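You operate a simulated robot arm through the tools that you are given. There is no shell and no other tool.

Carry out the task below with a simulated two-armed robot. There is one attempt and no reset: what you move stays moved.

## Task
Shut and latch the main valve, vent to zero, open the drain.
Fine: let the air out by the vent button before the drain opens.
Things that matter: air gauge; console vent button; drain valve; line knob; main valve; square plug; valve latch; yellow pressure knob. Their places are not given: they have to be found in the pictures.

Only the result counts: the job must be done as asked and must still hold three seconds after the hand-in. Knocking over, shifting, dropping, spilling or breaking anything else fails it.

## Robot
Two 7-joint arms with fingered hands on one trunk that stands fixed in place. Base frame: the origin is at the foot of the trunk, x ahead of it, y to its left, z up. Lengths are in m, angles in degrees, forces in N, time in s.
The left shoulder is at [0.073, 0.153, 1.284], the right one opposite. With the tool pointing down near the work surface each hand reaches from about 0.42 to 0.86 m from the base axis, measured 20 degrees to its own side. Payload 4 kg a hand.
The tool frame of a hand sits at the grasp point between the pads (the TCP): z along the fingers, y along the line on which they close. The tips reach 0.03 m beyond it. The gripper opens to 0.104 m; its body begins 0.035 m behind the TCP. The gripper is a hand of 3 fingers: y runs from the thumb to the fingers, the wrist lies at [-0.015, -0.104, -0.178] in the tool frame, and closing takes about 1.5 s.
Orientation is that of the tool frame in the base frame, as a unit quaternion [x, y, z, w]. With the fingers straight down and the wrist toward the robot, the tool's x, y and z point along [0, 1, 0], [1, 0, 0] and [0, 0, -1] of the base frame.

## Interface
- The arms move only by the tool step_arm. It takes "left_increments", "right_increments" or both (then of equal length, played together; a hand with none holds still); each is a list of rows, each an object of numbers (a shift or turn left out is 0, a gripper value left out holds the last): "dx", "dy", "dz": the shift along the tool's x, y, z in mm; "wx", "wy", "wz": the turn, a rotation vector about the tool's x, y, z in degrees. In form: [{"dx": .., "dy": .., "dz": .., "wx": .., "wy": .., "wz": ..}, ...]. A call has 1 to 20 rows; each row shifts and turns the commanded pose from where the row before left it, along the tool's axes as they then stand. "left_fingers" and "right_fingers" are, for a hand that has rows, the closure in counts, from 0 (fully open) to 255 (shut), set as the call begins (left out, the last holds). A row lasts 0.2 s, in which the tool goes at most 0.05 m and 8.6 degrees; a call with a longer step from one row to the next is refused whole, and so is a gripper value outside its range. Where a pose cannot be reached the arm comes as near as it can. A force on the tool above 50 N (or 10 N above the force at the start of the call, whichever is more), or a blocked arm, ends the call early, and 0.2 s more pass. Each finger travels about 0.153 m/s and halts on what it meets, pressing with about 32 N; the grip force reading is that of the motor and also rises with nothing between the fingers. The clock runs only during rows and for 0.2 s after the last one: add rows that do not move to give the fingers time. It gives the time, the measured TCP pose, the force on the tool (base axes), the opening and the grip force at its end, in the units of the frame above (readings bear some noise), with the torque about the TCP (base axes, N m) and any sound that the robot's microphone picked up, and new pictures: "pictures" is both (left out), scene, wrist or none (wrist: the cameras of the hands that moved).
- Cameras (640 x 400 px; columns grow to the right, rows downward): "scene" is now at [0.1377, -0.0167, 1.5069]; the picture's right is [-0.16, -0.99, -0.00], its down [-0.63, 0.10, -0.77] and it looks along [0.76, -0.12, -0.64] (base axes); focal length 266 px, centre (320, 200). "left" rides on the left gripper at [-0.064, -0.094, -0.117] in its tool frame; the picture's right is [-0.72, -0.33, 0.61], its down [0.64, -0.65, 0.40] and it looks along [0.27, 0.68, 0.68] (tool axes); focal length 238 px, centre (320, 200). "right" rides on the right gripper at [0.064, -0.094, -0.117] in its tool frame; the picture's right is [-0.72, 0.33, -0.61], its down [-0.64, -0.65, 0.40] and it looks along [-0.27, 0.68, 0.68] (tool axes); focal length 238 px, centre (320, 200).
- move_column(by): slides the trunk up (or, below 0, down) by that many m; the arms and the scene camera ride with it, the base frame stays. It gives what a move gives, with no picture.
- hand_shape(shape, hand): the hand has 3 fingers and takes this shape, open, in about a second: jaw (thumb against the fingers, like two jaws); tri (thumb and two fingers); tip (a fingertip pinch); poke (one finger out to press); point (the index stretched); flat (the hand flat); cup (the hand cupped); fist (a fist). The gripper value then closes the fingers along that shape, each until it touches; the sizes above hold for jaw. It gives what a move gives, with no picture.
- head_to(pan, tilt): turns the head with the scene camera to pan (to the left, within 86 degrees either way) and tilt (down, from -29 to 69), counted from straight ahead of the robot. It gives what a move gives, and a new picture of the scene camera.
- locate(camera, pixels): for up to 12 pixels [column, row] of the newest picture of that camera ("zoom" is the newest enlarged one), the place [x, y, z] in the base frame of the surface seen there, good to about 0.002 m. No time passes.
- close_up(camera, box): a new picture of the part [left, top, right, bottom] of that camera's present view, enlarged. No time passes.
- hand_in(): hands the job in; it is judged then, once.

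Unless the task says otherwise, let go and move clear before handing in.

The tools are called after "Call:" by a JSON object that holds its "fn" and its "kwargs". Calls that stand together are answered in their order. step_arm: Moves the arms, as the interface text tells. Its arguments: {"type":"object","properties":{"left_increments":{"type":"array","items":{"type":"object","properties":{"dx":{"type":"number"},"dy":{"type":"number"},"dz":{"type":"number"},"wx":{"type":"number"},"wy":{"type":"number"},"wz":{"type":"number"}}}},"left_fingers":{"type":"number"},"right_increments":{"type":"array","items":{"type":"object","properties":{"dx":{"type":"number"},"dy":{"type":"number"},"dz":{"type":"number"},"wx":{"type":"number"},"wy":{"type":"number"},"wz":{"type":"number"}}}},"right_fingers":{"type":"number"},"pictures":{"type":"string","enum":["both","scene","wrist","none"]}},"required":[]} The other tools are called the same way: move_column (by) moves the trunk up or down; hand_shape (shape, hand) gives the hand a shape; head_to (pan, tilt) turns the head that bears the scene camera; locate (camera, pixels) gives the place of the surface under pixels of a picture; close_up (camera, box) takes an enlarged picture of a part of a camera's view; hand_in () hands the job in.

At the start:

```text
t: 0.0
left_eef_pos: [0.5779, 0.11, 1.3221]
left_ee_rot: [0.707, 0.707, 0.0, -0.001]
left_wrist_force: [-0.4, 0.6, -0.1]
left_moment: [0.02, 0.02, 0.02]
left_grip_width: 0.1038
left_gripper_force: 0.1
left_shape: jaw
right_eef_pos: [0.4642, -0.4129, 1.2978]
right_ee_rot: [0.706, 0.708, 0.0, -0.001]
right_wrist_force: [0.2, -0.6, -0.1]
right_moment: [0.01, 0.0, -0.04]
right_grip_width: 0.1035
right_gripper_force: 0.0
right_shape: jaw
trunk travel left (down, up): [-0.7, 0.24]
head pan, tilt (commanded): [-9.1, 39.4]
```

scene: 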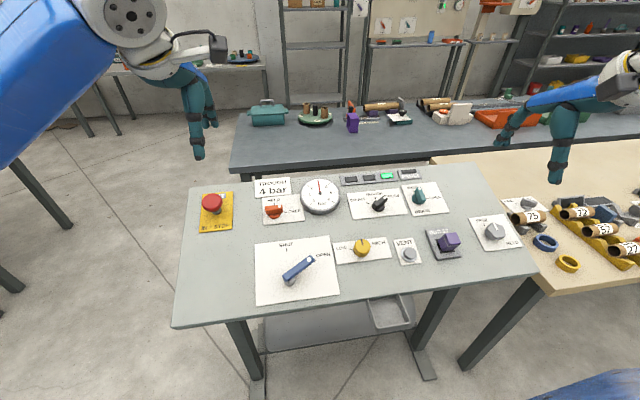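
right: 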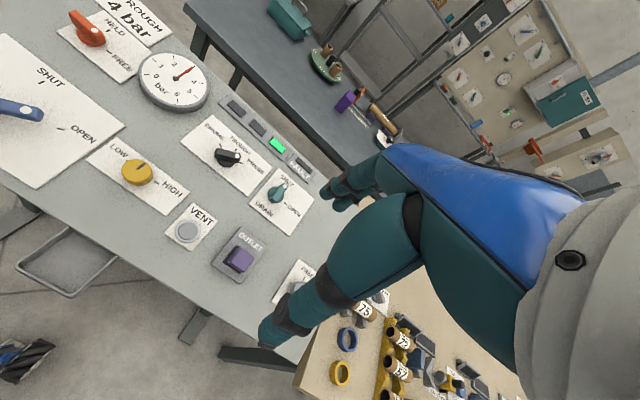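
left: 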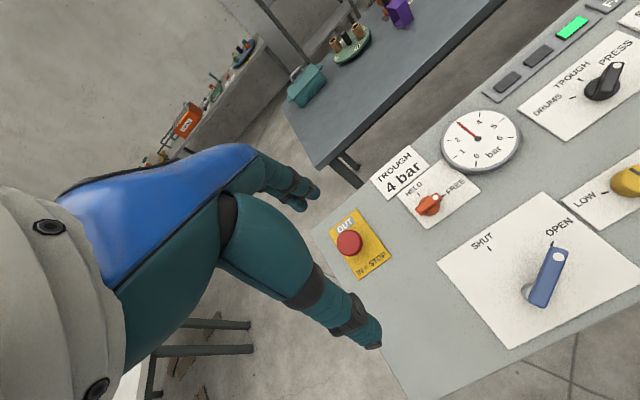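

The console shows a blue main valve lever around (297,270), a red latch (275,211), gauge (320,195), vent button (408,254), and other knobs. I'll take close-ups to read the labels.

Call:
{"fn": "close_up", "kwargs": {"camera": "scene", "box": [240, 160, 360, 235]}}

Call:
{"fn": "close_up", "kwargs": {"camera": "scene", "box": [340, 160, 460, 235]}}

Call:
{"fn": "close_up", "kwargs": {"camera": "scene", "box": [240, 230, 400, 330]}}

Call:
{"fn": "close_up", "kwargs": {"camera": "scene", "box": [380, 190, 540, 290]}}

```text
5.33 times, centred on (300, 198) of scene
```

zoom: 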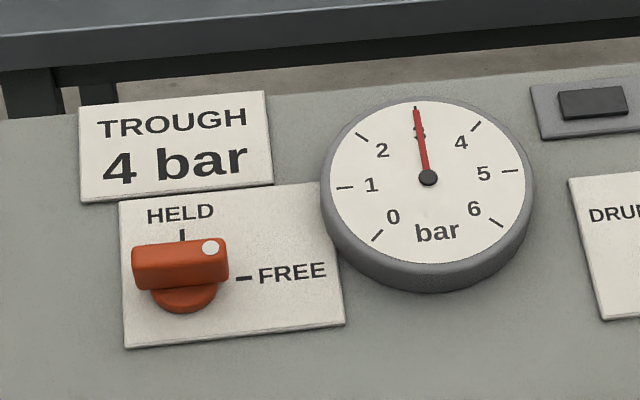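

```text
5.33 times, centred on (400, 198) of scene
```

zoom: 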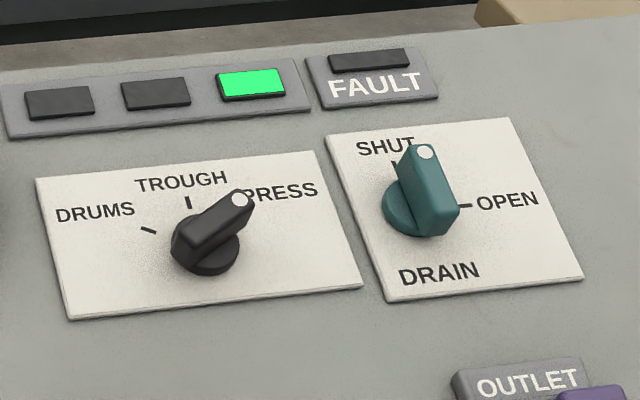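

```text
4.00 times, centred on (320, 280) of scene
```

zoom: 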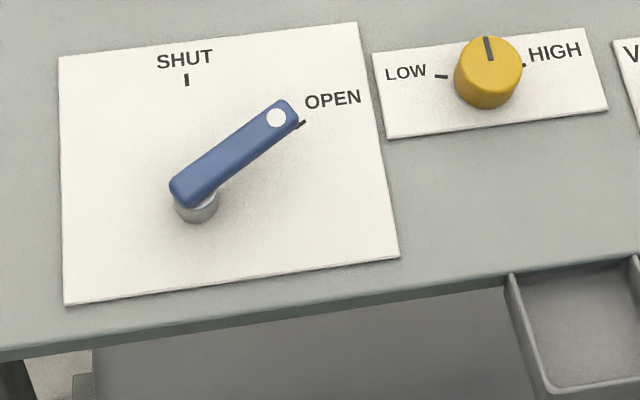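

```text
4.00 times, centred on (460, 240) of scene
```

zoom: 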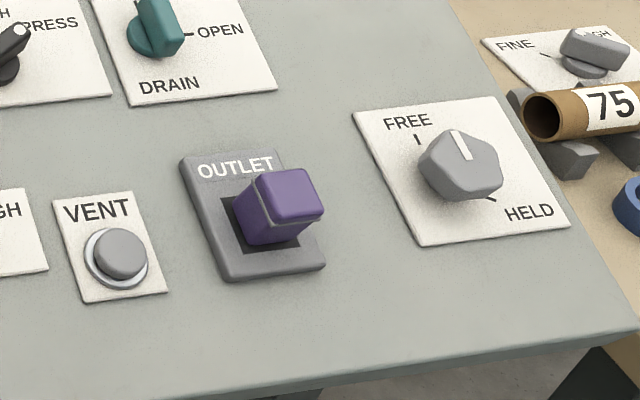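

The red handle (275,211) and the grey knob (495,232) both bear HELD/FREE labels, so I need to tell which is the valve latch. I'll look closer from the wrist cameras before moving.

Call:
{"fn": "close_up", "kwargs": {"camera": "right", "box": [0, 0, 240, 150]}}

Call:
{"fn": "close_up", "kwargs": {"camera": "left", "box": [320, 130, 480, 230]}}

Call:
{"fn": "close_up", "kwargs": {"camera": "scene", "box": [450, 200, 546, 260]}}

Call:
{"fn": "close_up", "kwargs": {"camera": "scene", "box": [170, 170, 290, 245]}}

Call:
{"fn": "close_up", "kwargs": {"camera": "right", "box": [400, 0, 640, 150]}}

```text
2.67 times, centred on (120, 75) of right
```

zoom: 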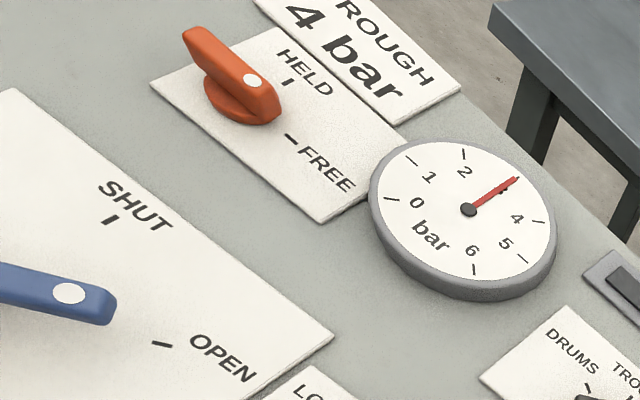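

```text
4.00 times, centred on (400, 180) of left
```

zoom: 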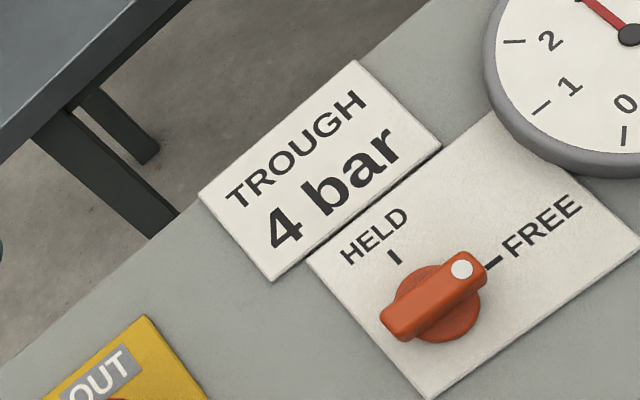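

```text
6.67 times, centred on (498, 230) of scene
```

zoom: 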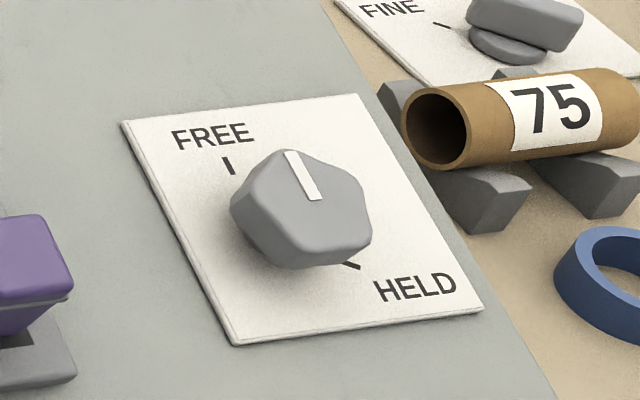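

```text
5.33 times, centred on (230, 208) of scene
```

zoom: 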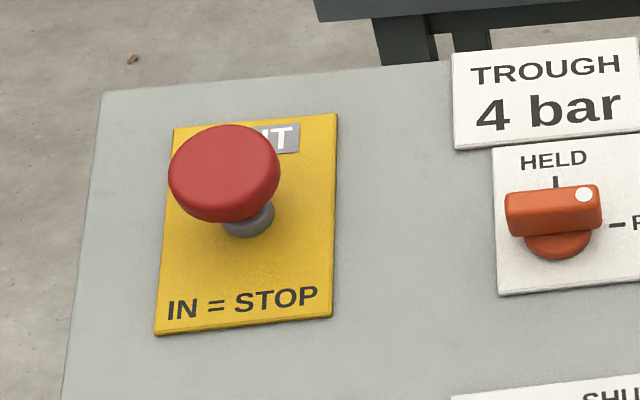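

```text
2.67 times, centred on (520, 75) of right
```

zoom: 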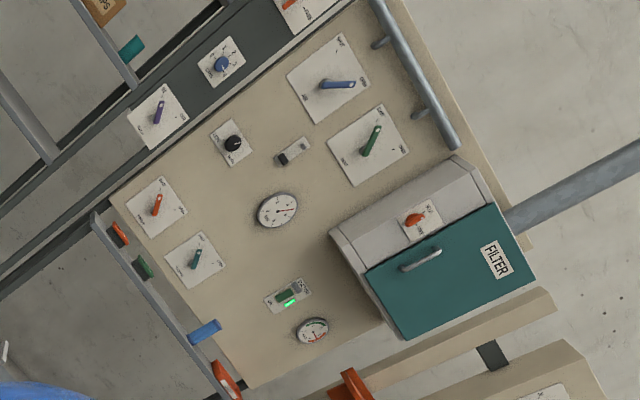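

The red handle's dot points to FREE (right), the grey knob also points to FREE; drain is at SHUT and the main valve at OPEN, gauge 3 bar. I'll locate all the parts.

Call:
{"fn": "locate", "kwargs": {"camera": "scene", "pixels": [[286, 279], [309, 259], [290, 282], [275, 211], [279, 206], [408, 254], [420, 196], [379, 205], [361, 247], [448, 241], [495, 231], [320, 205]]}}

Call:
{"fn": "locate", "kwargs": {"camera": "scene", "pixels": [[200, 300], [350, 300], [450, 270], [230, 190], [345, 225], [470, 210], [212, 202], [286, 247], [315, 260], [275, 205], [287, 213], [265, 213]]}}

```text
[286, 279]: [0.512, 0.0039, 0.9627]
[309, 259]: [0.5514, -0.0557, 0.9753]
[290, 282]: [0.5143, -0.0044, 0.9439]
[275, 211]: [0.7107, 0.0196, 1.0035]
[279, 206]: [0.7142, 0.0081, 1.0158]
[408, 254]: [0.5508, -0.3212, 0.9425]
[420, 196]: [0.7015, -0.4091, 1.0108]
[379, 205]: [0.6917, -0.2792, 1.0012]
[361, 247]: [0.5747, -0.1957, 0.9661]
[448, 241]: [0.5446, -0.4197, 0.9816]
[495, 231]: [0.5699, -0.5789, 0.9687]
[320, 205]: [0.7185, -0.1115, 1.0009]
```

```text
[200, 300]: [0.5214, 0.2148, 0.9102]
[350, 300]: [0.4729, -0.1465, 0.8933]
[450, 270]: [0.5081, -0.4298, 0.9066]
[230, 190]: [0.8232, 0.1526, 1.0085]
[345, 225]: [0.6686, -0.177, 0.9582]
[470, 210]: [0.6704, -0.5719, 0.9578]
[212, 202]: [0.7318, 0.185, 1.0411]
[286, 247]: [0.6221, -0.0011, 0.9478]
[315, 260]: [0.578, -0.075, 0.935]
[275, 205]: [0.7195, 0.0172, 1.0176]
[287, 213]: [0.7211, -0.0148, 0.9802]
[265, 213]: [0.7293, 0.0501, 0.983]
```

Console plane slopes up ahead about 18°, and the main valve lever stands about 5 cm above it. I'll get finer geometry of the lever, latch and drain from enlarged views.

Call:
{"fn": "close_up", "kwargs": {"camera": "scene", "box": [264, 235, 344, 285]}}

```text
8.00 times, centred on (304, 260) of scene
```

zoom: 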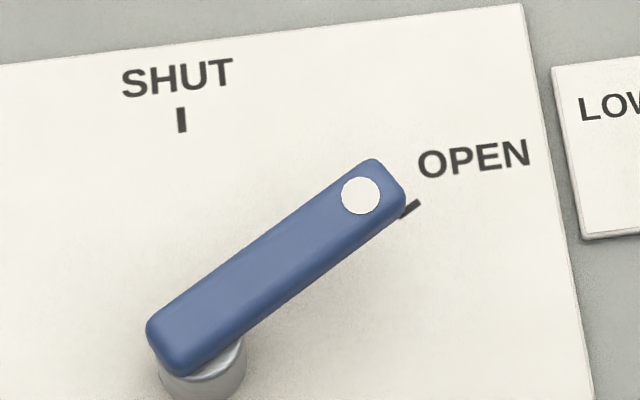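

Call:
{"fn": "locate", "kwargs": {"camera": "zoom", "pixels": [[360, 195], [372, 163], [402, 190], [160, 335], [185, 370], [270, 260], [285, 295], [200, 390], [182, 120], [410, 207], [300, 240], [245, 315]]}}

Call:
{"fn": "close_up", "kwargs": {"camera": "scene", "box": [256, 185, 320, 225]}}

```text
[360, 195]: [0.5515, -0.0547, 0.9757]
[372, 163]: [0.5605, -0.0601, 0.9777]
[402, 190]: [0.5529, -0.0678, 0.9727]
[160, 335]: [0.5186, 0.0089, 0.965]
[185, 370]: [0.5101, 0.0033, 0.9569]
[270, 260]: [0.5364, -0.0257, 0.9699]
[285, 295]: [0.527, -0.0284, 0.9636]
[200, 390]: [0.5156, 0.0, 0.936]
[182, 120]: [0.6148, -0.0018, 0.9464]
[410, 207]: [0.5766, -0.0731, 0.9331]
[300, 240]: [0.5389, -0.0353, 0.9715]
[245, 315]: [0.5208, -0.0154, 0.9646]
```

```text
10.00 times, centred on (288, 205) of scene
```

zoom: 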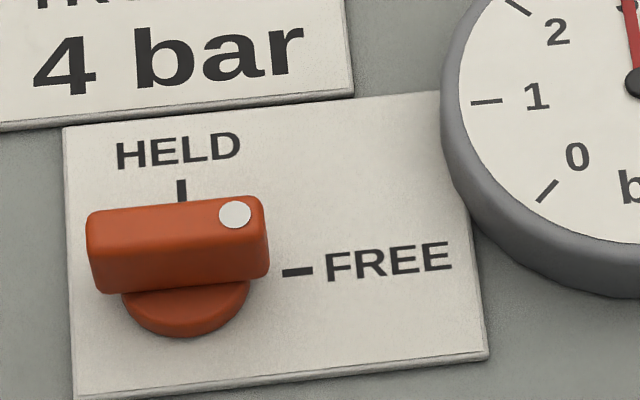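

The lever dot is at (0.5515,-0.0547,0.9757), pivot near (0.515,0,0.96). Now locating the latch handle details and the drain/grey knob similarly.

Call:
{"fn": "locate", "kwargs": {"camera": "zoom", "pixels": [[235, 215], [95, 225], [262, 205], [180, 245], [180, 205], [265, 265], [95, 285], [185, 330], [181, 190], [298, 272], [100, 380], [400, 240]]}}

Call:
{"fn": "close_up", "kwargs": {"camera": "scene", "box": [396, 180, 460, 220]}}

```text
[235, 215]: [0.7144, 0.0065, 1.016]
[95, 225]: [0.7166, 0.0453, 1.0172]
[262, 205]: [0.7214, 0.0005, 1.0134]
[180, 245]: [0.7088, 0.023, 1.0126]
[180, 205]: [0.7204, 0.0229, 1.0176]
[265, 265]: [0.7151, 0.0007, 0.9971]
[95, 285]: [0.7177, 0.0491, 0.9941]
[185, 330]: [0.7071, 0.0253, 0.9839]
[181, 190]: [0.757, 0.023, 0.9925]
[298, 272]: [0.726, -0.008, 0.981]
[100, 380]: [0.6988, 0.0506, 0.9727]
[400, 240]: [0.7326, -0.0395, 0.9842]
```

```text
10.00 times, centred on (428, 200) of scene
```

zoom: 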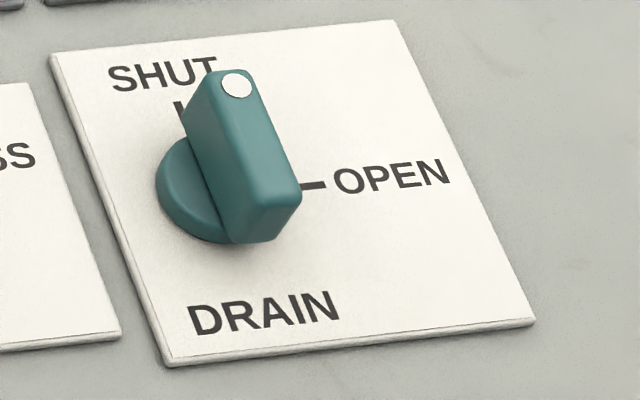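

Call:
{"fn": "locate", "kwargs": {"camera": "zoom", "pixels": [[237, 87], [210, 75], [258, 75], [250, 140], [255, 190], [298, 190], [265, 205], [230, 240], [180, 105], [318, 185], [180, 340], [500, 300]]}}

Call:
{"fn": "close_up", "kwargs": {"camera": "scene", "box": [384, 230, 448, 270]}}

```text
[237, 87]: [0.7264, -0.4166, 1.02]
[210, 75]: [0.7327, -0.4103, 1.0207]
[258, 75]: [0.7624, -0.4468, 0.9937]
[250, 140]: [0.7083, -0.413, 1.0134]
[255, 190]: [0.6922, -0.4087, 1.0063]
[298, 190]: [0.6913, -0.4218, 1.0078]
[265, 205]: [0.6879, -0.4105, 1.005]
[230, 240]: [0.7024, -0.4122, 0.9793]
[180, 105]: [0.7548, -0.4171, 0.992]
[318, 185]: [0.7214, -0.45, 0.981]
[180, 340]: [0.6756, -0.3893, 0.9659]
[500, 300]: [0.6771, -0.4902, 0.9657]
```

```text
10.00 times, centred on (416, 250) of scene
```

zoom: 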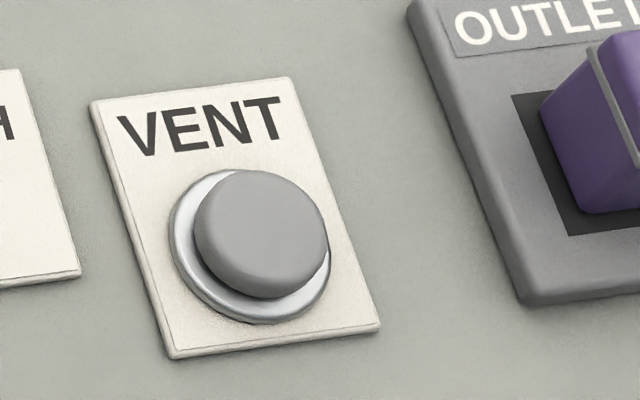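

Call:
{"fn": "locate", "kwargs": {"camera": "zoom", "pixels": [[262, 225], [210, 215], [310, 235], [262, 190], [262, 265], [200, 130], [240, 320]]}}

Call:
{"fn": "head_to", "kwargs": {"pan": -20, "tilt": 45}}

```text
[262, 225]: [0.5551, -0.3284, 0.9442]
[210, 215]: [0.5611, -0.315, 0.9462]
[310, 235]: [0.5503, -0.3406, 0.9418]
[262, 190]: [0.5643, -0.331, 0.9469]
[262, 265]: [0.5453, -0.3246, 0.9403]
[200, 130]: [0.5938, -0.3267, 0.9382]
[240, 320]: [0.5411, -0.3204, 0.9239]
```

```text
t: 0.7
left_eef_pos: [0.5761, 0.1092, 1.3217]
left_ee_rot: [0.707, 0.707, 0.0, -0.001]
left_wrist_force: [0.2, 0.2, -0.2]
left_moment: [0.04, 0.01, -0.01]
left_grip_width: 0.1038
left_gripper_force: 0.0
left_shape: jaw
right_eef_pos: [0.4642, -0.4127, 1.2978]
right_ee_rot: [0.707, 0.708, 0.001, -0.001]
right_wrist_force: [-0.2, -0.8, 0.0]
right_moment: [0.01, -0.02, -0.03]
right_grip_width: 0.1035
right_gripper_force: 0.1
right_shape: jaw
trunk travel left (down, up): [-0.7, 0.24]
head pan, tilt (commanded): [-20.0, 45.0]
```

scene: 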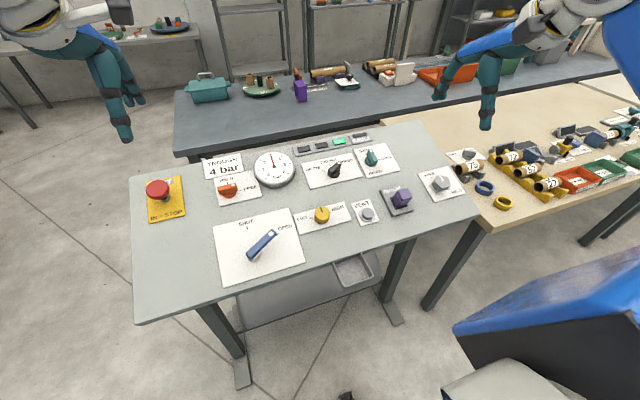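

The lever, latch (0.7155,0.024,1.0165), drain bar (0.71,-0.4135,1.0135) and vent button (0.555,-0.328,0.944) are located, and the console is clear. I'll move the right hand above the main valve lever, in two stages, first shift.

Call:
{"fn": "step_arm", "kwargs": {"right_increments": [{"dx": 41.4, "dy": 4.9, "dz": 19.8}, {"dx": 41.4, "dy": 4.9, "dz": 19.8}, {"dx": 41.4, "dy": 4.9, "dz": 19.8}, {"dx": 41.4, "dy": 4.9, "dz": 19.8}, {"dx": 41.4, "dy": 4.9, "dz": 19.8}, {"dx": 41.4, "dy": 4.9, "dz": 19.8}, {"dx": 41.4, "dy": 4.9, "dz": 19.8}, {"dx": 41.4, "dy": 4.9, "dz": 19.8}, {"dx": 41.4, "dy": 4.9, "dz": 19.8}, {"wx": -6}, {"wx": -6}, {"wx": -6}, {"wz": -8.4}, {"wz": -8.4}, {"wz": -8.4}, {"wz": -8.4}], "right_fingers": 0}}

```text
t: 4.1
left_eef_pos: [0.5771, 0.1125, 1.3209]
left_ee_rot: [0.707, 0.708, 0.0, 0.0]
left_wrist_force: [-0.7, 0.4, -0.3]
left_moment: [0.02, 0.01, -0.03]
left_grip_width: 0.1035
left_gripper_force: 0.2
left_shape: jaw
right_eef_pos: [0.5069, -0.041, 1.12]
right_ee_rot: [0.465, 0.871, 0.074, 0.139]
right_wrist_force: [-0.5, 0.2, 0.8]
right_moment: [-0.02, 0.0, -0.02]
right_grip_width: 0.1034
right_gripper_force: 0.0
right_shape: jaw
trunk travel left (down, up): [-0.7, 0.24]
head pan, tilt (commanded): [-20.0, 45.0]
```

scene: 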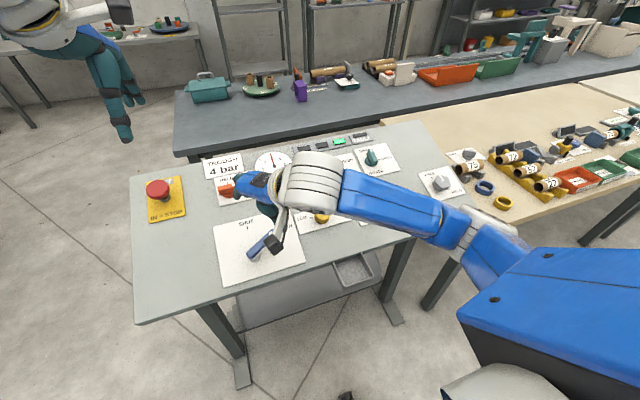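
right: 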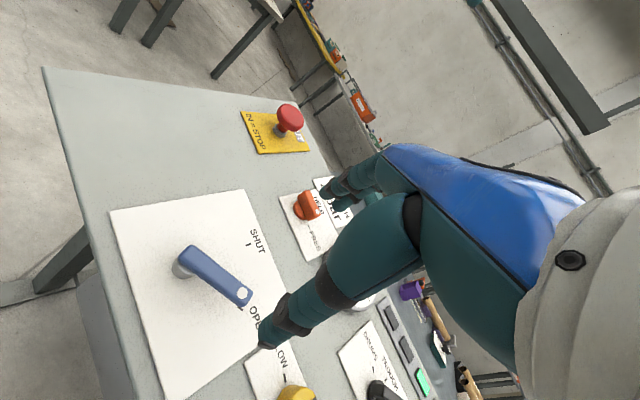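

The hand is above the lever with the tool aligned to the console normal (right view shows the lever at about (215,280)). I'll come down 10 cm while correcting sideways, then look.

Call:
{"fn": "step_arm", "kwargs": {"right_increments": [{"dx": 2.6, "dy": -3.3, "dz": 33}, {"dx": 2.6, "dy": -3.3, "dz": 33}, {"dx": 2.7, "dy": -3.3, "dz": 34}]}}

```text
t: 4.9
left_eef_pos: [0.5756, 0.111, 1.3222]
left_ee_rot: [0.707, 0.708, 0.0, 0.0]
left_wrist_force: [-0.1, 0.0, -0.6]
left_moment: [0.02, 0.03, 0.01]
left_grip_width: 0.1037
left_gripper_force: 0.1
left_shape: jaw
right_eef_pos: [0.5269, -0.0361, 1.0228]
right_ee_rot: [0.466, 0.871, 0.074, 0.138]
right_wrist_force: [0.3, -0.8, 0.6]
right_moment: [0.01, 0.0, 0.0]
right_grip_width: 0.1041
right_gripper_force: 0.0
right_shape: jaw
trunk travel left (down, up): [-0.7, 0.24]
head pan, tilt (commanded): [-20.0, 45.0]
```

scene: 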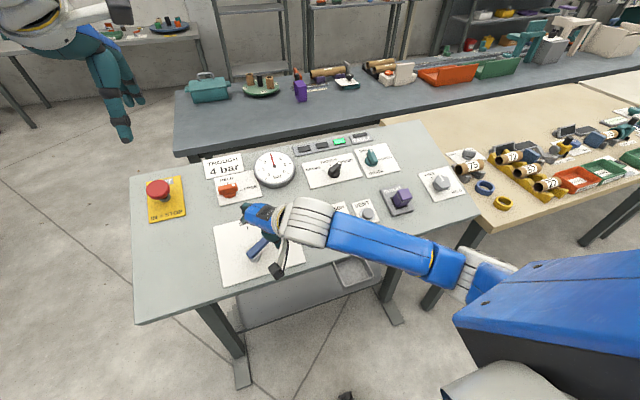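
right: 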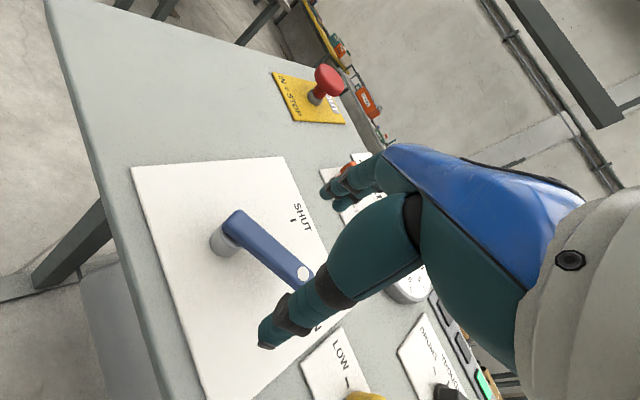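

The projected grasp point is about (282,260) in the right view, right on the lever between the pads. I'll descend the last 6 cm with fingers open.

Call:
{"fn": "step_arm", "kwargs": {"right_increments": [{"dx": -1.2, "dy": -1.6, "dz": 31}, {"dx": -1.2, "dy": -1.6, "dz": 31}, {}]}}

```text
t: 5.7
left_eef_pos: [0.5761, 0.1127, 1.3221]
left_ee_rot: [0.707, 0.708, 0.0, 0.0]
left_wrist_force: [-0.5, 0.2, -0.1]
left_moment: [-0.06, 0.01, -0.02]
left_grip_width: 0.1037
left_gripper_force: 0.1
left_shape: jaw
right_eef_pos: [0.5453, -0.0402, 0.961]
right_ee_rot: [0.466, 0.871, 0.074, 0.137]
right_wrist_force: [0.4, 0.0, -0.8]
right_moment: [0.01, -0.01, 0.01]
right_grip_width: 0.1034
right_gripper_force: 0.1
right_shape: jaw
trunk travel left (down, up): [-0.7, 0.24]
head pan, tilt (commanded): [-20.0, 45.0]
```

scene: 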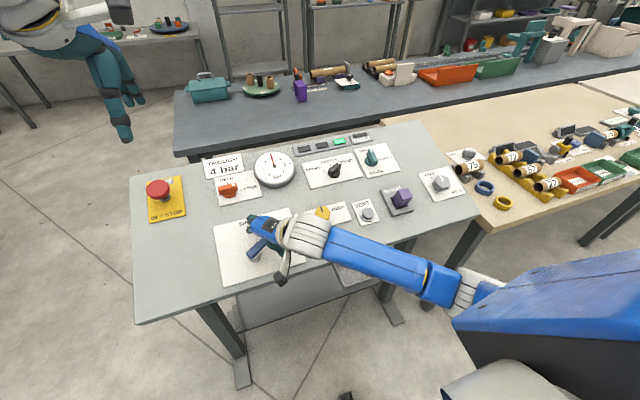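
right: 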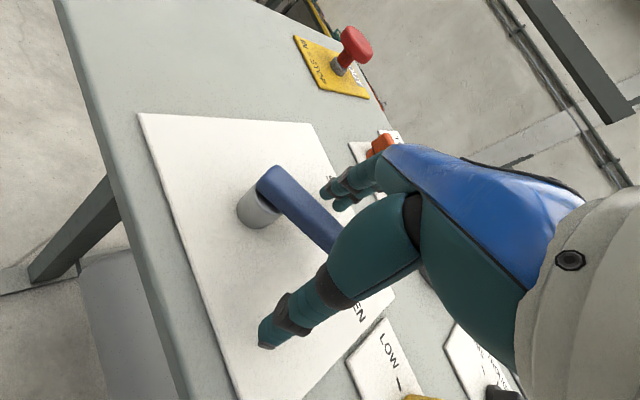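

The lever lies between thumb and fingers without contact (force near zero). I'll close the fingers on it.

Call:
{"fn": "step_arm", "kwargs": {"right_increments": [{}, {}, {}, {}, {}, {}, {}], "right_fingers": 255}}

```text
t: 7.3
left_eef_pos: [0.5791, 0.112, 1.3216]
left_ee_rot: [0.706, 0.708, -0.001, 0.0]
left_wrist_force: [0.1, 0.4, -0.3]
left_moment: [-0.02, -0.01, 0.02]
left_grip_width: 0.1037
left_gripper_force: 0.0
left_shape: jaw
right_eef_pos: [0.5469, -0.041, 0.9603]
right_ee_rot: [0.466, 0.871, 0.073, 0.135]
right_wrist_force: [-0.3, 1.2, -12.6]
right_moment: [0.06, -0.02, 0.01]
right_grip_width: 0.0036
right_gripper_force: 32.3
right_shape: jaw
trunk travel left (down, up): [-0.7, 0.24]
head pan, tilt (commanded): [-20.0, 45.0]
```

scene: 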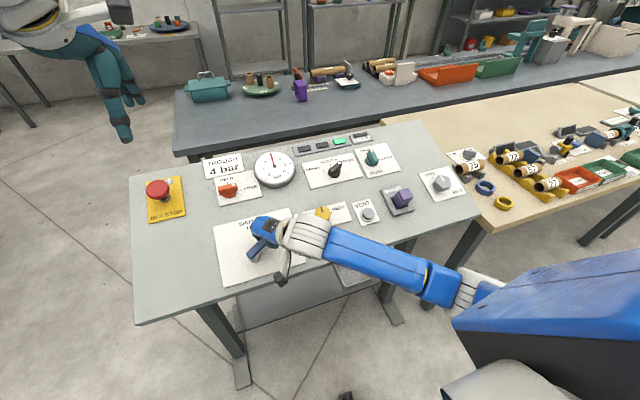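
right: 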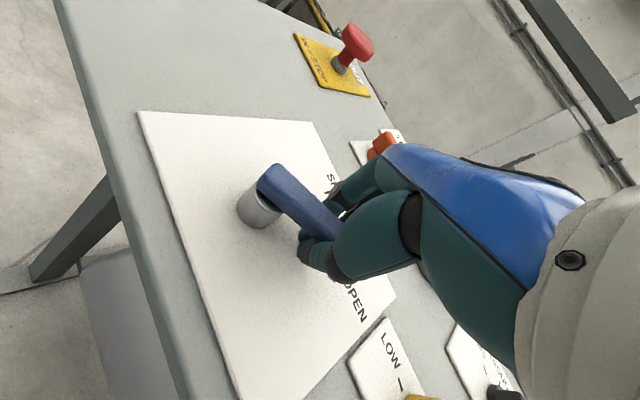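

The grip width reads 3.6 mm with a -12.6 N vertical force, so the pads may have met below the lever rather than on it. Let me look closer.

Call:
{"fn": "close_up", "kwargs": {"camera": "right", "box": [220, 130, 412, 290]}}

Call:
{"fn": "close_up", "kwargs": {"camera": "scene", "box": [210, 190, 338, 290]}}

```text
2.50 times, centred on (316, 210) of right
```

zoom: 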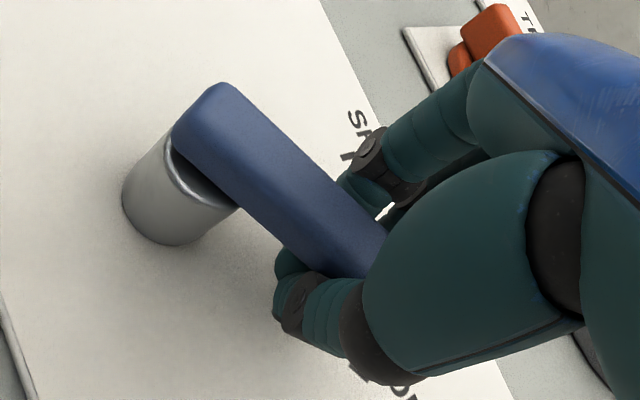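

```text
4.00 times, centred on (274, 240) of scene
```

zoom: 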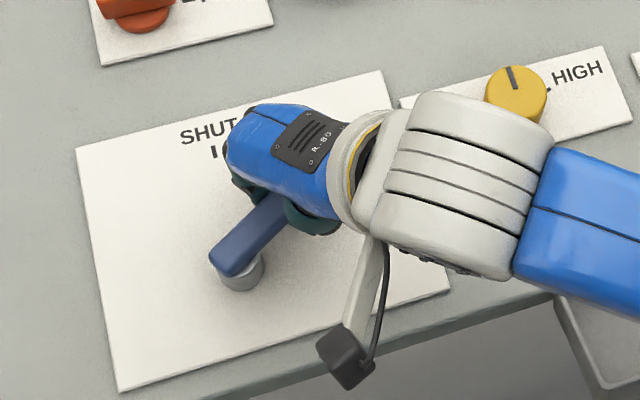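

The fingers wrap around the lever and captive-hold it, which is enough to turn it. I'll swing it counterclockwise about its post (radius 46.6 mm) toward SHUT in small steps.

Call:
{"fn": "step_arm", "kwargs": {"right_increments": [{"dx": 0.35, "dy": 5.7, "wz": -7}, {"dx": 0.35, "dy": 5.7, "wz": -7}, {"dx": 0.35, "dy": 5.7, "wz": -7}, {"dx": 0.35, "dy": 5.7, "wz": -7}]}}

```text
t: 8.3
left_eef_pos: [0.5801, 0.1095, 1.3208]
left_ee_rot: [0.707, 0.707, -0.002, -0.001]
left_wrist_force: [-0.8, -0.7, 0.4]
left_moment: [0.02, 0.02, -0.02]
left_grip_width: 0.1037
left_gripper_force: 0.0
left_shape: jaw
right_eef_pos: [0.5606, -0.0263, 0.9639]
right_ee_rot: [0.242, 0.958, 0.038, 0.151]
right_wrist_force: [6.0, -3.9, -10.4]
right_moment: [-0.01, -0.04, 0.01]
right_grip_width: 0.0037
right_gripper_force: 31.9
right_shape: jaw
trunk travel left (down, up): [-0.7, 0.24]
head pan, tilt (commanded): [-20.0, 45.0]
```

scene: 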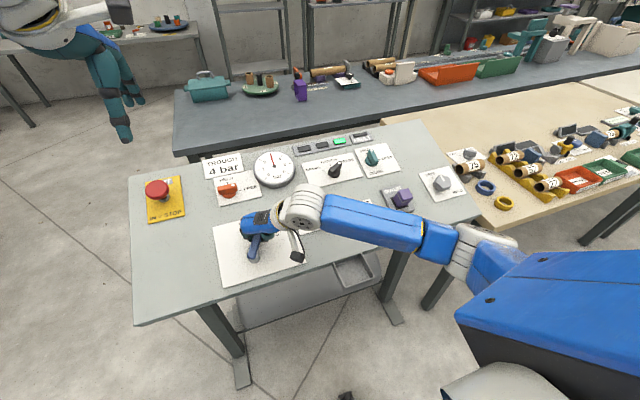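
right: 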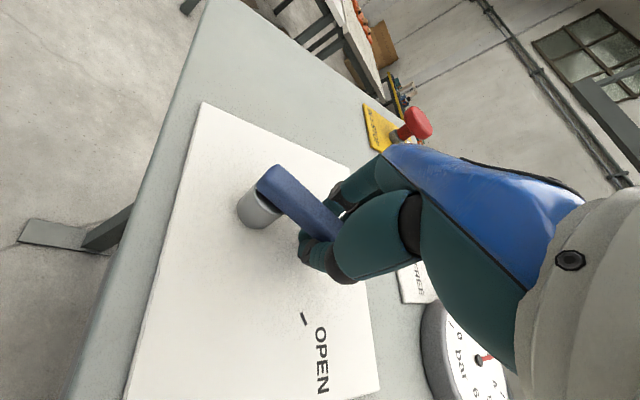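

The lever is turning with the hand (it has left the OPEN tick) with only a few newtons. I'll continue the remaining ~29° to SHUT.

Call:
{"fn": "step_arm", "kwargs": {"right_increments": [{"dx": 0.35, "dy": 5.7, "wz": -7}, {"dx": 0.35, "dy": 5.7, "wz": -7}, {"dx": 0.35, "dy": 5.7, "wz": -7}, {"dx": 0.35, "dy": 5.7, "wz": -7.5}, {}]}}

```text
t: 9.5
left_eef_pos: [0.5801, 0.1099, 1.3203]
left_ee_rot: [0.707, 0.707, -0.001, -0.001]
left_wrist_force: [0.3, 0.3, -0.4]
left_moment: [0.02, -0.02, -0.01]
left_grip_width: 0.1034
left_gripper_force: 0.2
left_shape: jaw
right_eef_pos: [0.5679, -0.0041, 0.9667]
right_ee_rot: [-0.002, 0.988, 0.001, 0.157]
right_wrist_force: [15.5, -4.3, -4.0]
right_moment: [0.02, -0.05, -0.02]
right_grip_width: 0.004
right_gripper_force: 32.1
right_shape: jaw
trunk travel left (down, up): [-0.7, 0.24]
head pan, tilt (commanded): [-20.0, 45.0]
```

scene: 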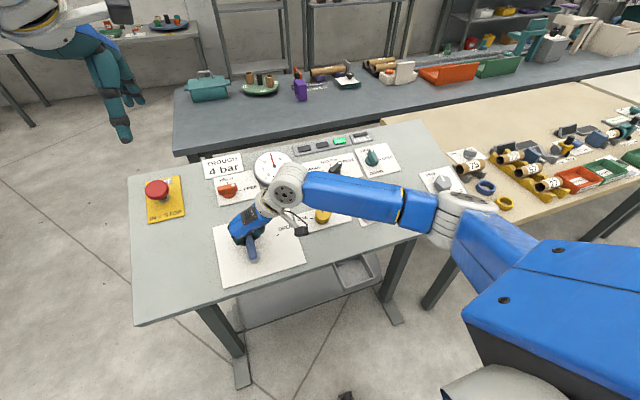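
right: 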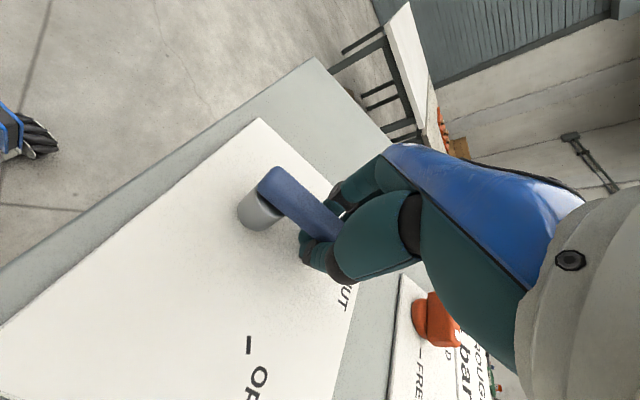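

The lever now points up at the SHUT tick. I'll ease the fingers open slightly to see whether the valve stays or springs back.

Call:
{"fn": "step_arm", "kwargs": {"right_increments": [{}, {}, {}, {}], "right_fingers": 170}}

Call:
{"fn": "close_up", "kwargs": {"camera": "right", "box": [220, 130, 412, 290]}}

Call:
{"fn": "close_up", "kwargs": {"camera": "scene", "box": [190, 140, 350, 280]}}

```text
t: 10.5
left_eef_pos: [0.5772, 0.1115, 1.3221]
left_ee_rot: [0.708, 0.707, 0.0, 0.001]
left_wrist_force: [-0.7, 0.7, -0.2]
left_moment: [-0.01, 0.03, 0.0]
left_grip_width: 0.1036
left_gripper_force: 0.1
left_shape: jaw
right_eef_pos: [0.5632, -0.0022, 0.9685]
right_ee_rot: [-0.002, 0.988, 0.002, 0.157]
right_wrist_force: [0.9, 0.5, 0.4]
right_moment: [-0.01, -0.01, 0.0]
right_grip_width: 0.034
right_gripper_force: 0.0
right_shape: jaw
trunk travel left (down, up): [-0.7, 0.24]
head pan, tilt (commanded): [-20.0, 45.0]
```

scene: 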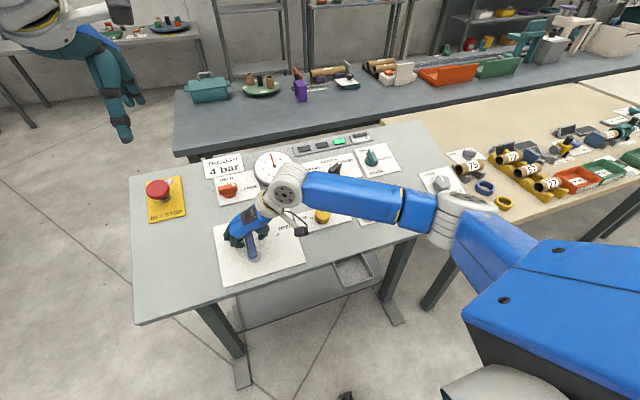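
right: 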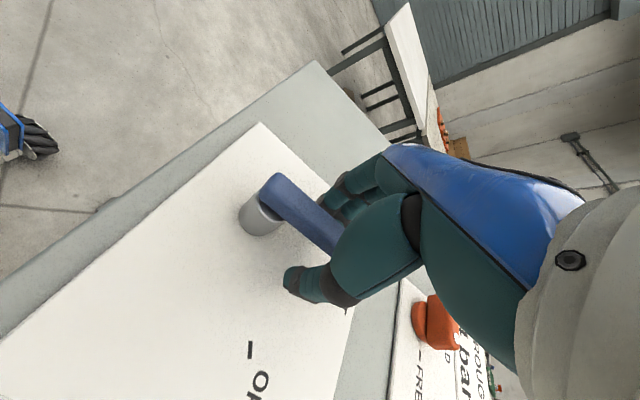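

```text
2.50 times, centred on (316, 210) of right
```

zoom: 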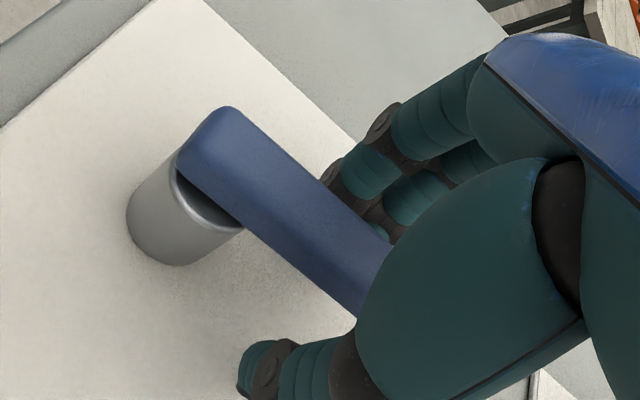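

```text
2.86 times, centred on (270, 210) of scene
```

zoom: 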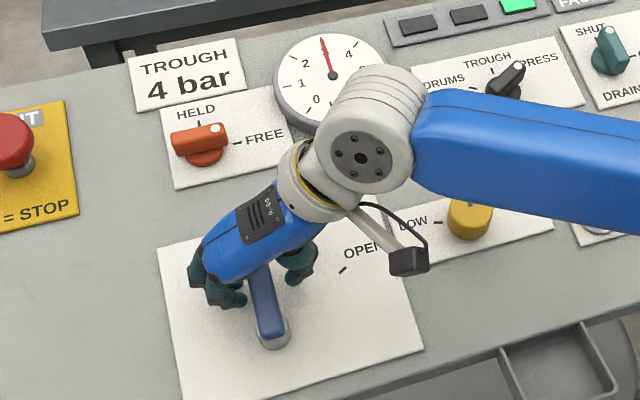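

The lever stays at SHUT with zero load, so it doesn't spring back. I'll open, lift off along the console normal, and rotate the hand for the red latch.

Call:
{"fn": "step_arm", "kwargs": {"right_increments": [{}, {}, {"dz": -5}, {"dz": -25}, {"dz": -25}, {"dz": -25}], "right_fingers": 0, "pictures": "scene"}}

```text
t: 11.9
left_eef_pos: [0.5762, 0.1126, 1.3221]
left_ee_rot: [0.707, 0.707, 0.0, 0.0]
left_wrist_force: [-0.3, -0.1, -0.2]
left_moment: [0.01, 0.0, -0.01]
left_grip_width: 0.1037
left_gripper_force: 0.1
left_shape: jaw
right_eef_pos: [0.5391, -0.0026, 1.0452]
right_ee_rot: [-0.001, 0.988, 0.0, 0.156]
right_wrist_force: [0.0, -0.1, 0.1]
right_moment: [-0.01, 0.0, -0.01]
right_grip_width: 0.1039
right_gripper_force: 0.0
right_shape: jaw
trunk travel left (down, up): [-0.7, 0.24]
head pan, tilt (commanded): [-20.0, 45.0]
```

scene: 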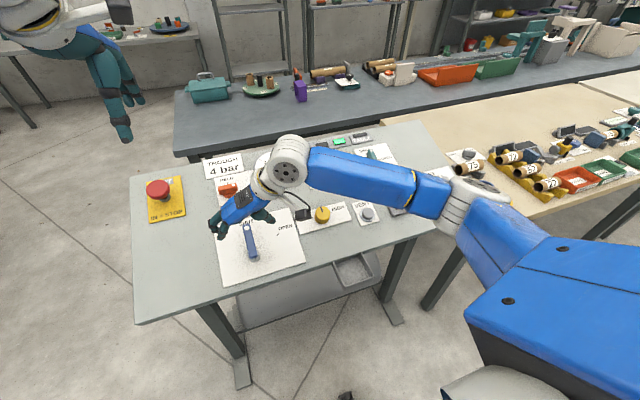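

The lever (250,240) points straight at SHUT. Now I'll rotate the hand back 90° and move up the slope over the red latch.

Call:
{"fn": "step_arm", "kwargs": {"right_increments": [{"wz": 8.2}, {"wz": 8.2}, {"wz": 8.2}, {"wz": 8.2}, {"wz": 8.2}, {"wz": 8.2}, {"wz": 8.2}, {"wz": 8.2}, {"wz": 8.2}, {"wz": 8.2}, {"wz": 8.0}, {"dy": 40, "dx": 6.6}, {"dy": 40, "dx": 6.6}, {"dy": 40, "dx": 6.6}, {"dy": 39, "dx": 6.7}, {}]}}

```text
t: 15.3
left_eef_pos: [0.578, 0.1119, 1.3216]
left_ee_rot: [0.707, 0.707, -0.001, 0.0]
left_wrist_force: [0.1, 0.4, 0.2]
left_moment: [0.0, 0.0, -0.01]
left_grip_width: 0.1036
left_gripper_force: 0.1
left_shape: jaw
right_eef_pos: [0.6892, 0.0232, 1.0925]
right_ee_rot: [0.697, 0.7, 0.111, 0.111]
right_wrist_force: [0.0, 0.4, -0.6]
right_moment: [0.01, -0.01, 0.02]
right_grip_width: 0.1039
right_gripper_force: 0.0
right_shape: jaw
trunk travel left (down, up): [-0.7, 0.24]
head pan, tilt (commanded): [-20.0, 45.0]
```

scene: 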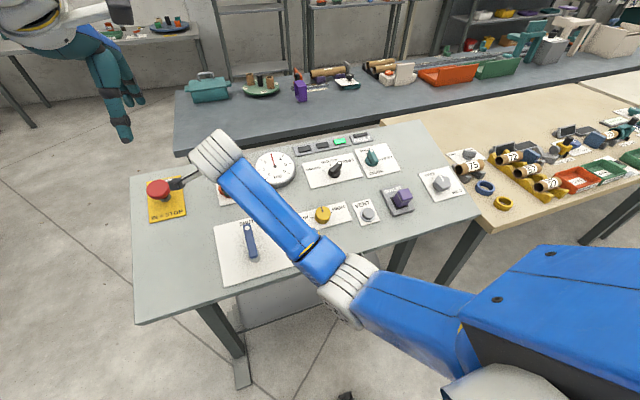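
right: 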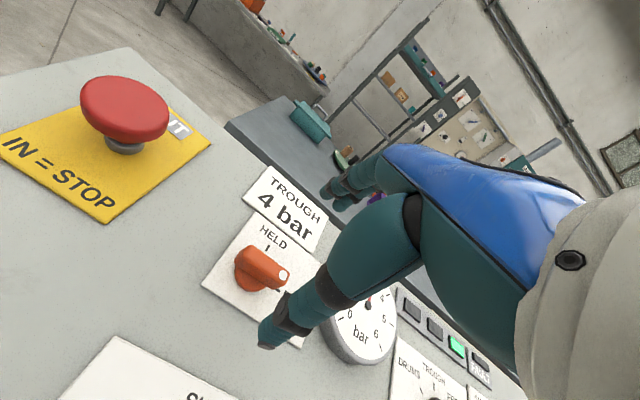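

The latch handle appears at about (263,268) in the right view. I'll measure it again from this nearer camera before descending.

Call:
{"fn": "close_up", "kwargs": {"camera": "right", "box": [200, 220, 328, 300]}}

```text
5.00 times, centred on (264, 260) of right
```

zoom: 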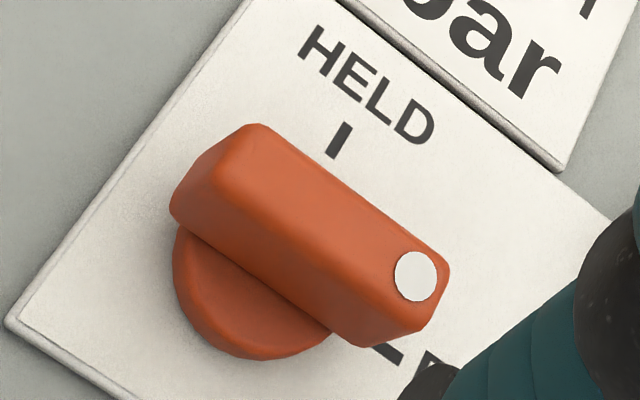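

Call:
{"fn": "locate", "kwargs": {"camera": "zoom", "pixels": [[415, 275], [225, 150], [320, 215], [300, 230], [335, 200], [440, 260], [185, 240], [345, 335], [250, 345], [335, 140], [390, 355], [60, 250]]}}

```text
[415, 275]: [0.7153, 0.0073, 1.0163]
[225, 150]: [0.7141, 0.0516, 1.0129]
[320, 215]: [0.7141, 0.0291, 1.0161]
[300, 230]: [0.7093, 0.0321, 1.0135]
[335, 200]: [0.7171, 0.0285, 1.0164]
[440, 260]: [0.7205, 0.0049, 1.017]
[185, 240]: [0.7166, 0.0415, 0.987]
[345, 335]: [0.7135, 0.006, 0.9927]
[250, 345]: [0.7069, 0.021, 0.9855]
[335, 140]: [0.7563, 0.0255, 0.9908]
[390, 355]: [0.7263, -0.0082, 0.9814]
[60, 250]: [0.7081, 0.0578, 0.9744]
```

The latch axis is at about (0.7275, 0.0255) with the bar 19–41 mm above the panel. I'll descend 73 mm so the finger pads straddle the bar.

Call:
{"fn": "step_arm", "kwargs": {"right_increments": [{"dx": 2.3, "dy": 0.8, "dz": 25}, {"dz": 25}, {"dz": 23}, {}]}}

```text
t: 16.3
left_eef_pos: [0.5768, 0.1122, 1.3223]
left_ee_rot: [0.707, 0.707, -0.001, 0.0]
left_wrist_force: [-0.7, -0.6, -0.4]
left_moment: [-0.02, 0.01, -0.02]
left_grip_width: 0.1037
left_gripper_force: 0.1
left_shape: jaw
right_eef_pos: [0.7126, 0.0275, 1.0247]
right_ee_rot: [0.697, 0.7, 0.11, 0.111]
right_wrist_force: [-0.4, -0.2, -0.4]
right_moment: [-0.03, -0.01, 0.0]
right_grip_width: 0.1035
right_gripper_force: 0.0
right_shape: jaw
trunk travel left (down, up): [-0.7, 0.24]
head pan, tilt (commanded): [-20.0, 45.0]
```

scene: 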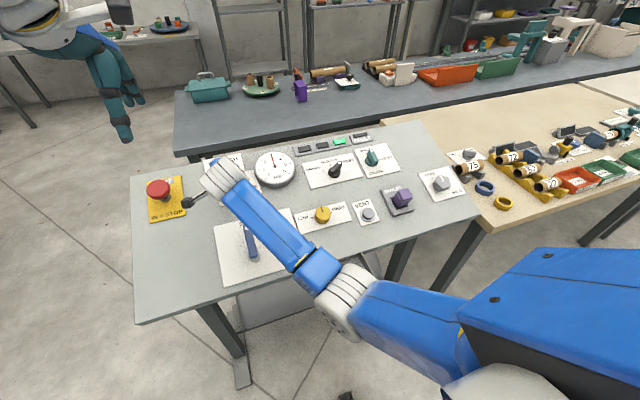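
right: 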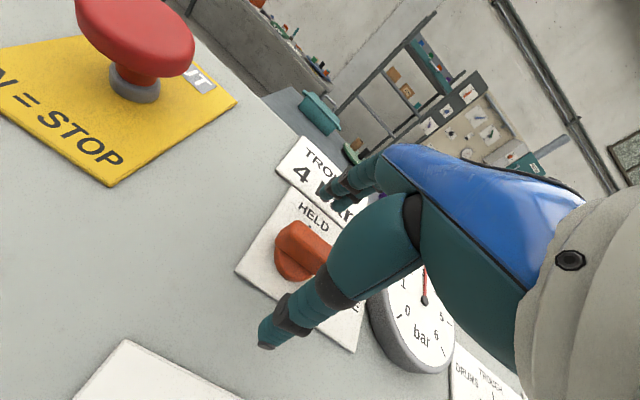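

The bar sits between thumb and fingers with no contact. Closing the fingers now.

Call:
{"fn": "step_arm", "kwargs": {"right_increments": [{"dx": -1.5}, {}, {}, {}, {}, {}, {}], "right_fingers": 255}}

Call:
{"fn": "close_up", "kwargs": {"camera": "right", "box": [220, 180, 412, 300]}}

```text
t: 17.9
left_eef_pos: [0.5774, 0.1124, 1.3208]
left_ee_rot: [0.706, 0.708, -0.001, 0.001]
left_wrist_force: [-0.3, -0.2, 0.2]
left_moment: [0.0, -0.02, -0.02]
left_grip_width: 0.1034
left_gripper_force: 0.0
left_shape: jaw
right_eef_pos: [0.7145, 0.0261, 1.0239]
right_ee_rot: [0.697, 0.7, 0.109, 0.111]
right_wrist_force: [-0.4, 0.1, -2.4]
right_moment: [0.01, 0.0, 0.0]
right_grip_width: 0.0097
right_gripper_force: 31.7
right_shape: jaw
trunk travel left (down, up): [-0.7, 0.24]
head pan, tilt (commanded): [-20.0, 45.0]
```

scene: 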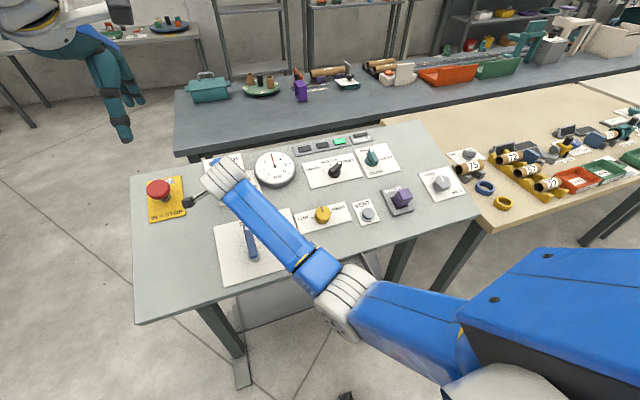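
right: 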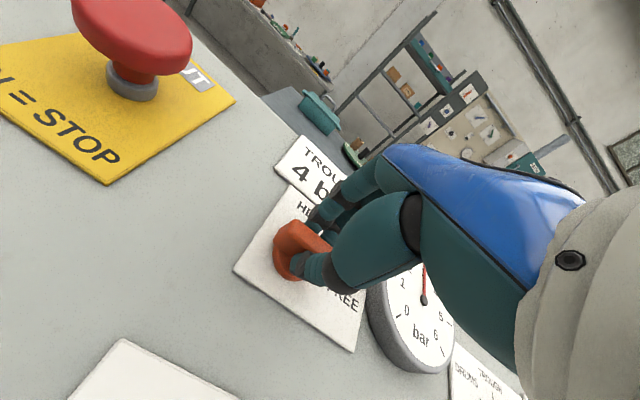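

```text
3.33 times, centred on (316, 240) of right
```

zoom: 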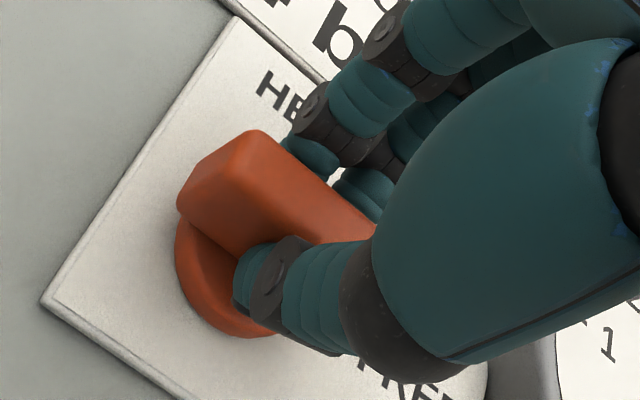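

The bar is well gripped over its axis (z-force −2.4 N). I'll turn it counterclockwise toward HELD, starting with ~25°.

Call:
{"fn": "step_arm", "kwargs": {"right_increments": [{"wz": -8.2}, {"wz": -8.2}, {"wz": -8.2}]}}

```text
t: 18.7
left_eef_pos: [0.5765, 0.1127, 1.3222]
left_ee_rot: [0.706, 0.708, -0.001, 0.0]
left_wrist_force: [-0.3, -0.3, -0.5]
left_moment: [0.0, 0.02, 0.02]
left_grip_width: 0.1035
left_gripper_force: 0.0
left_shape: jaw
right_eef_pos: [0.714, 0.0266, 1.0238]
right_ee_rot: [0.531, 0.833, 0.084, 0.132]
right_wrist_force: [-0.9, 0.9, -1.7]
right_moment: [0.09, 0.01, -0.04]
right_grip_width: 0.0096
right_gripper_force: 32.4
right_shape: jaw
trunk travel left (down, up): [-0.7, 0.24]
head pan, tilt (commanded): [-20.0, 45.0]
```

scene: 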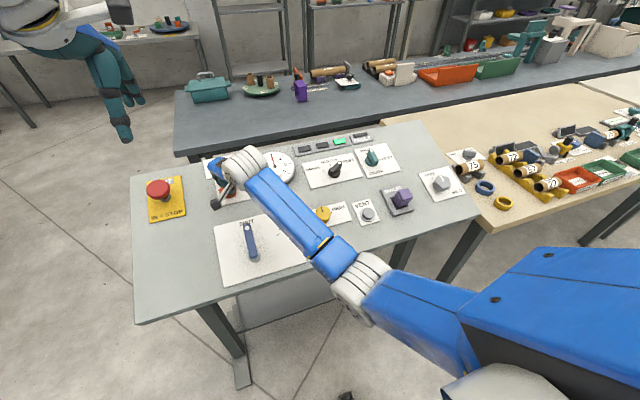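
right: 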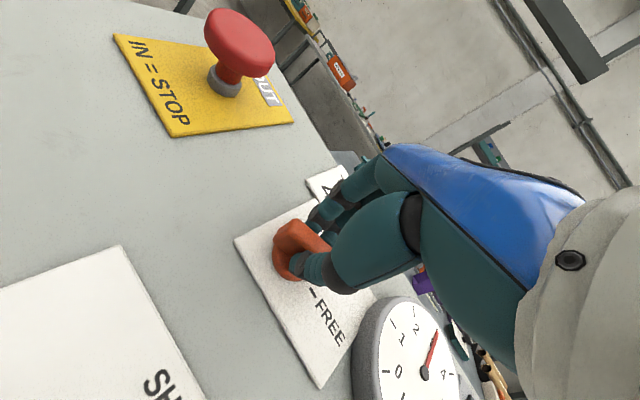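

The latch bar is turning with the hand (bar left the FREE tick) with little torque. Continuing to the full 90°.

Call:
{"fn": "step_arm", "kwargs": {"right_increments": [{"wz": -8.2}, {"wz": -8.2}, {"wz": -8.2}, {"wz": -8.2}, {"wz": -8.2}, {"wz": -8.2}, {"wz": -8.2}, {"wz": -8.0}, {}]}}

```text
t: 20.7
left_eef_pos: [0.5755, 0.1127, 1.3223]
left_ee_rot: [0.707, 0.707, -0.001, 0.0]
left_wrist_force: [0.0, 0.1, -0.3]
left_moment: [-0.03, 0.0, 0.01]
left_grip_width: 0.1036
left_gripper_force: 0.1
left_shape: jaw
right_eef_pos: [0.7128, 0.0265, 1.0237]
right_ee_rot: [-0.003, 0.988, -0.001, 0.156]
right_wrist_force: [-8.0, 1.9, -4.9]
right_moment: [0.08, 0.21, 0.04]
right_grip_width: 0.0095
right_gripper_force: 31.8
right_shape: jaw
trunk travel left (down, up): [-0.7, 0.24]
head pan, tilt (commanded): [-20.0, 45.0]
```

scene: 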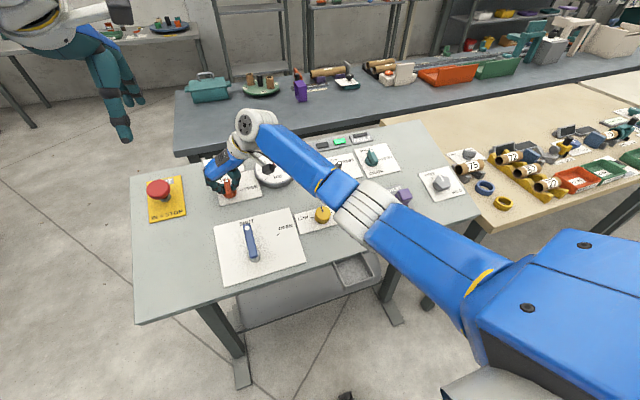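
right: 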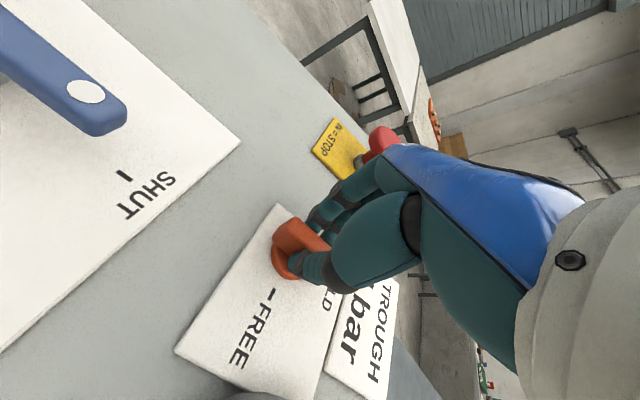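

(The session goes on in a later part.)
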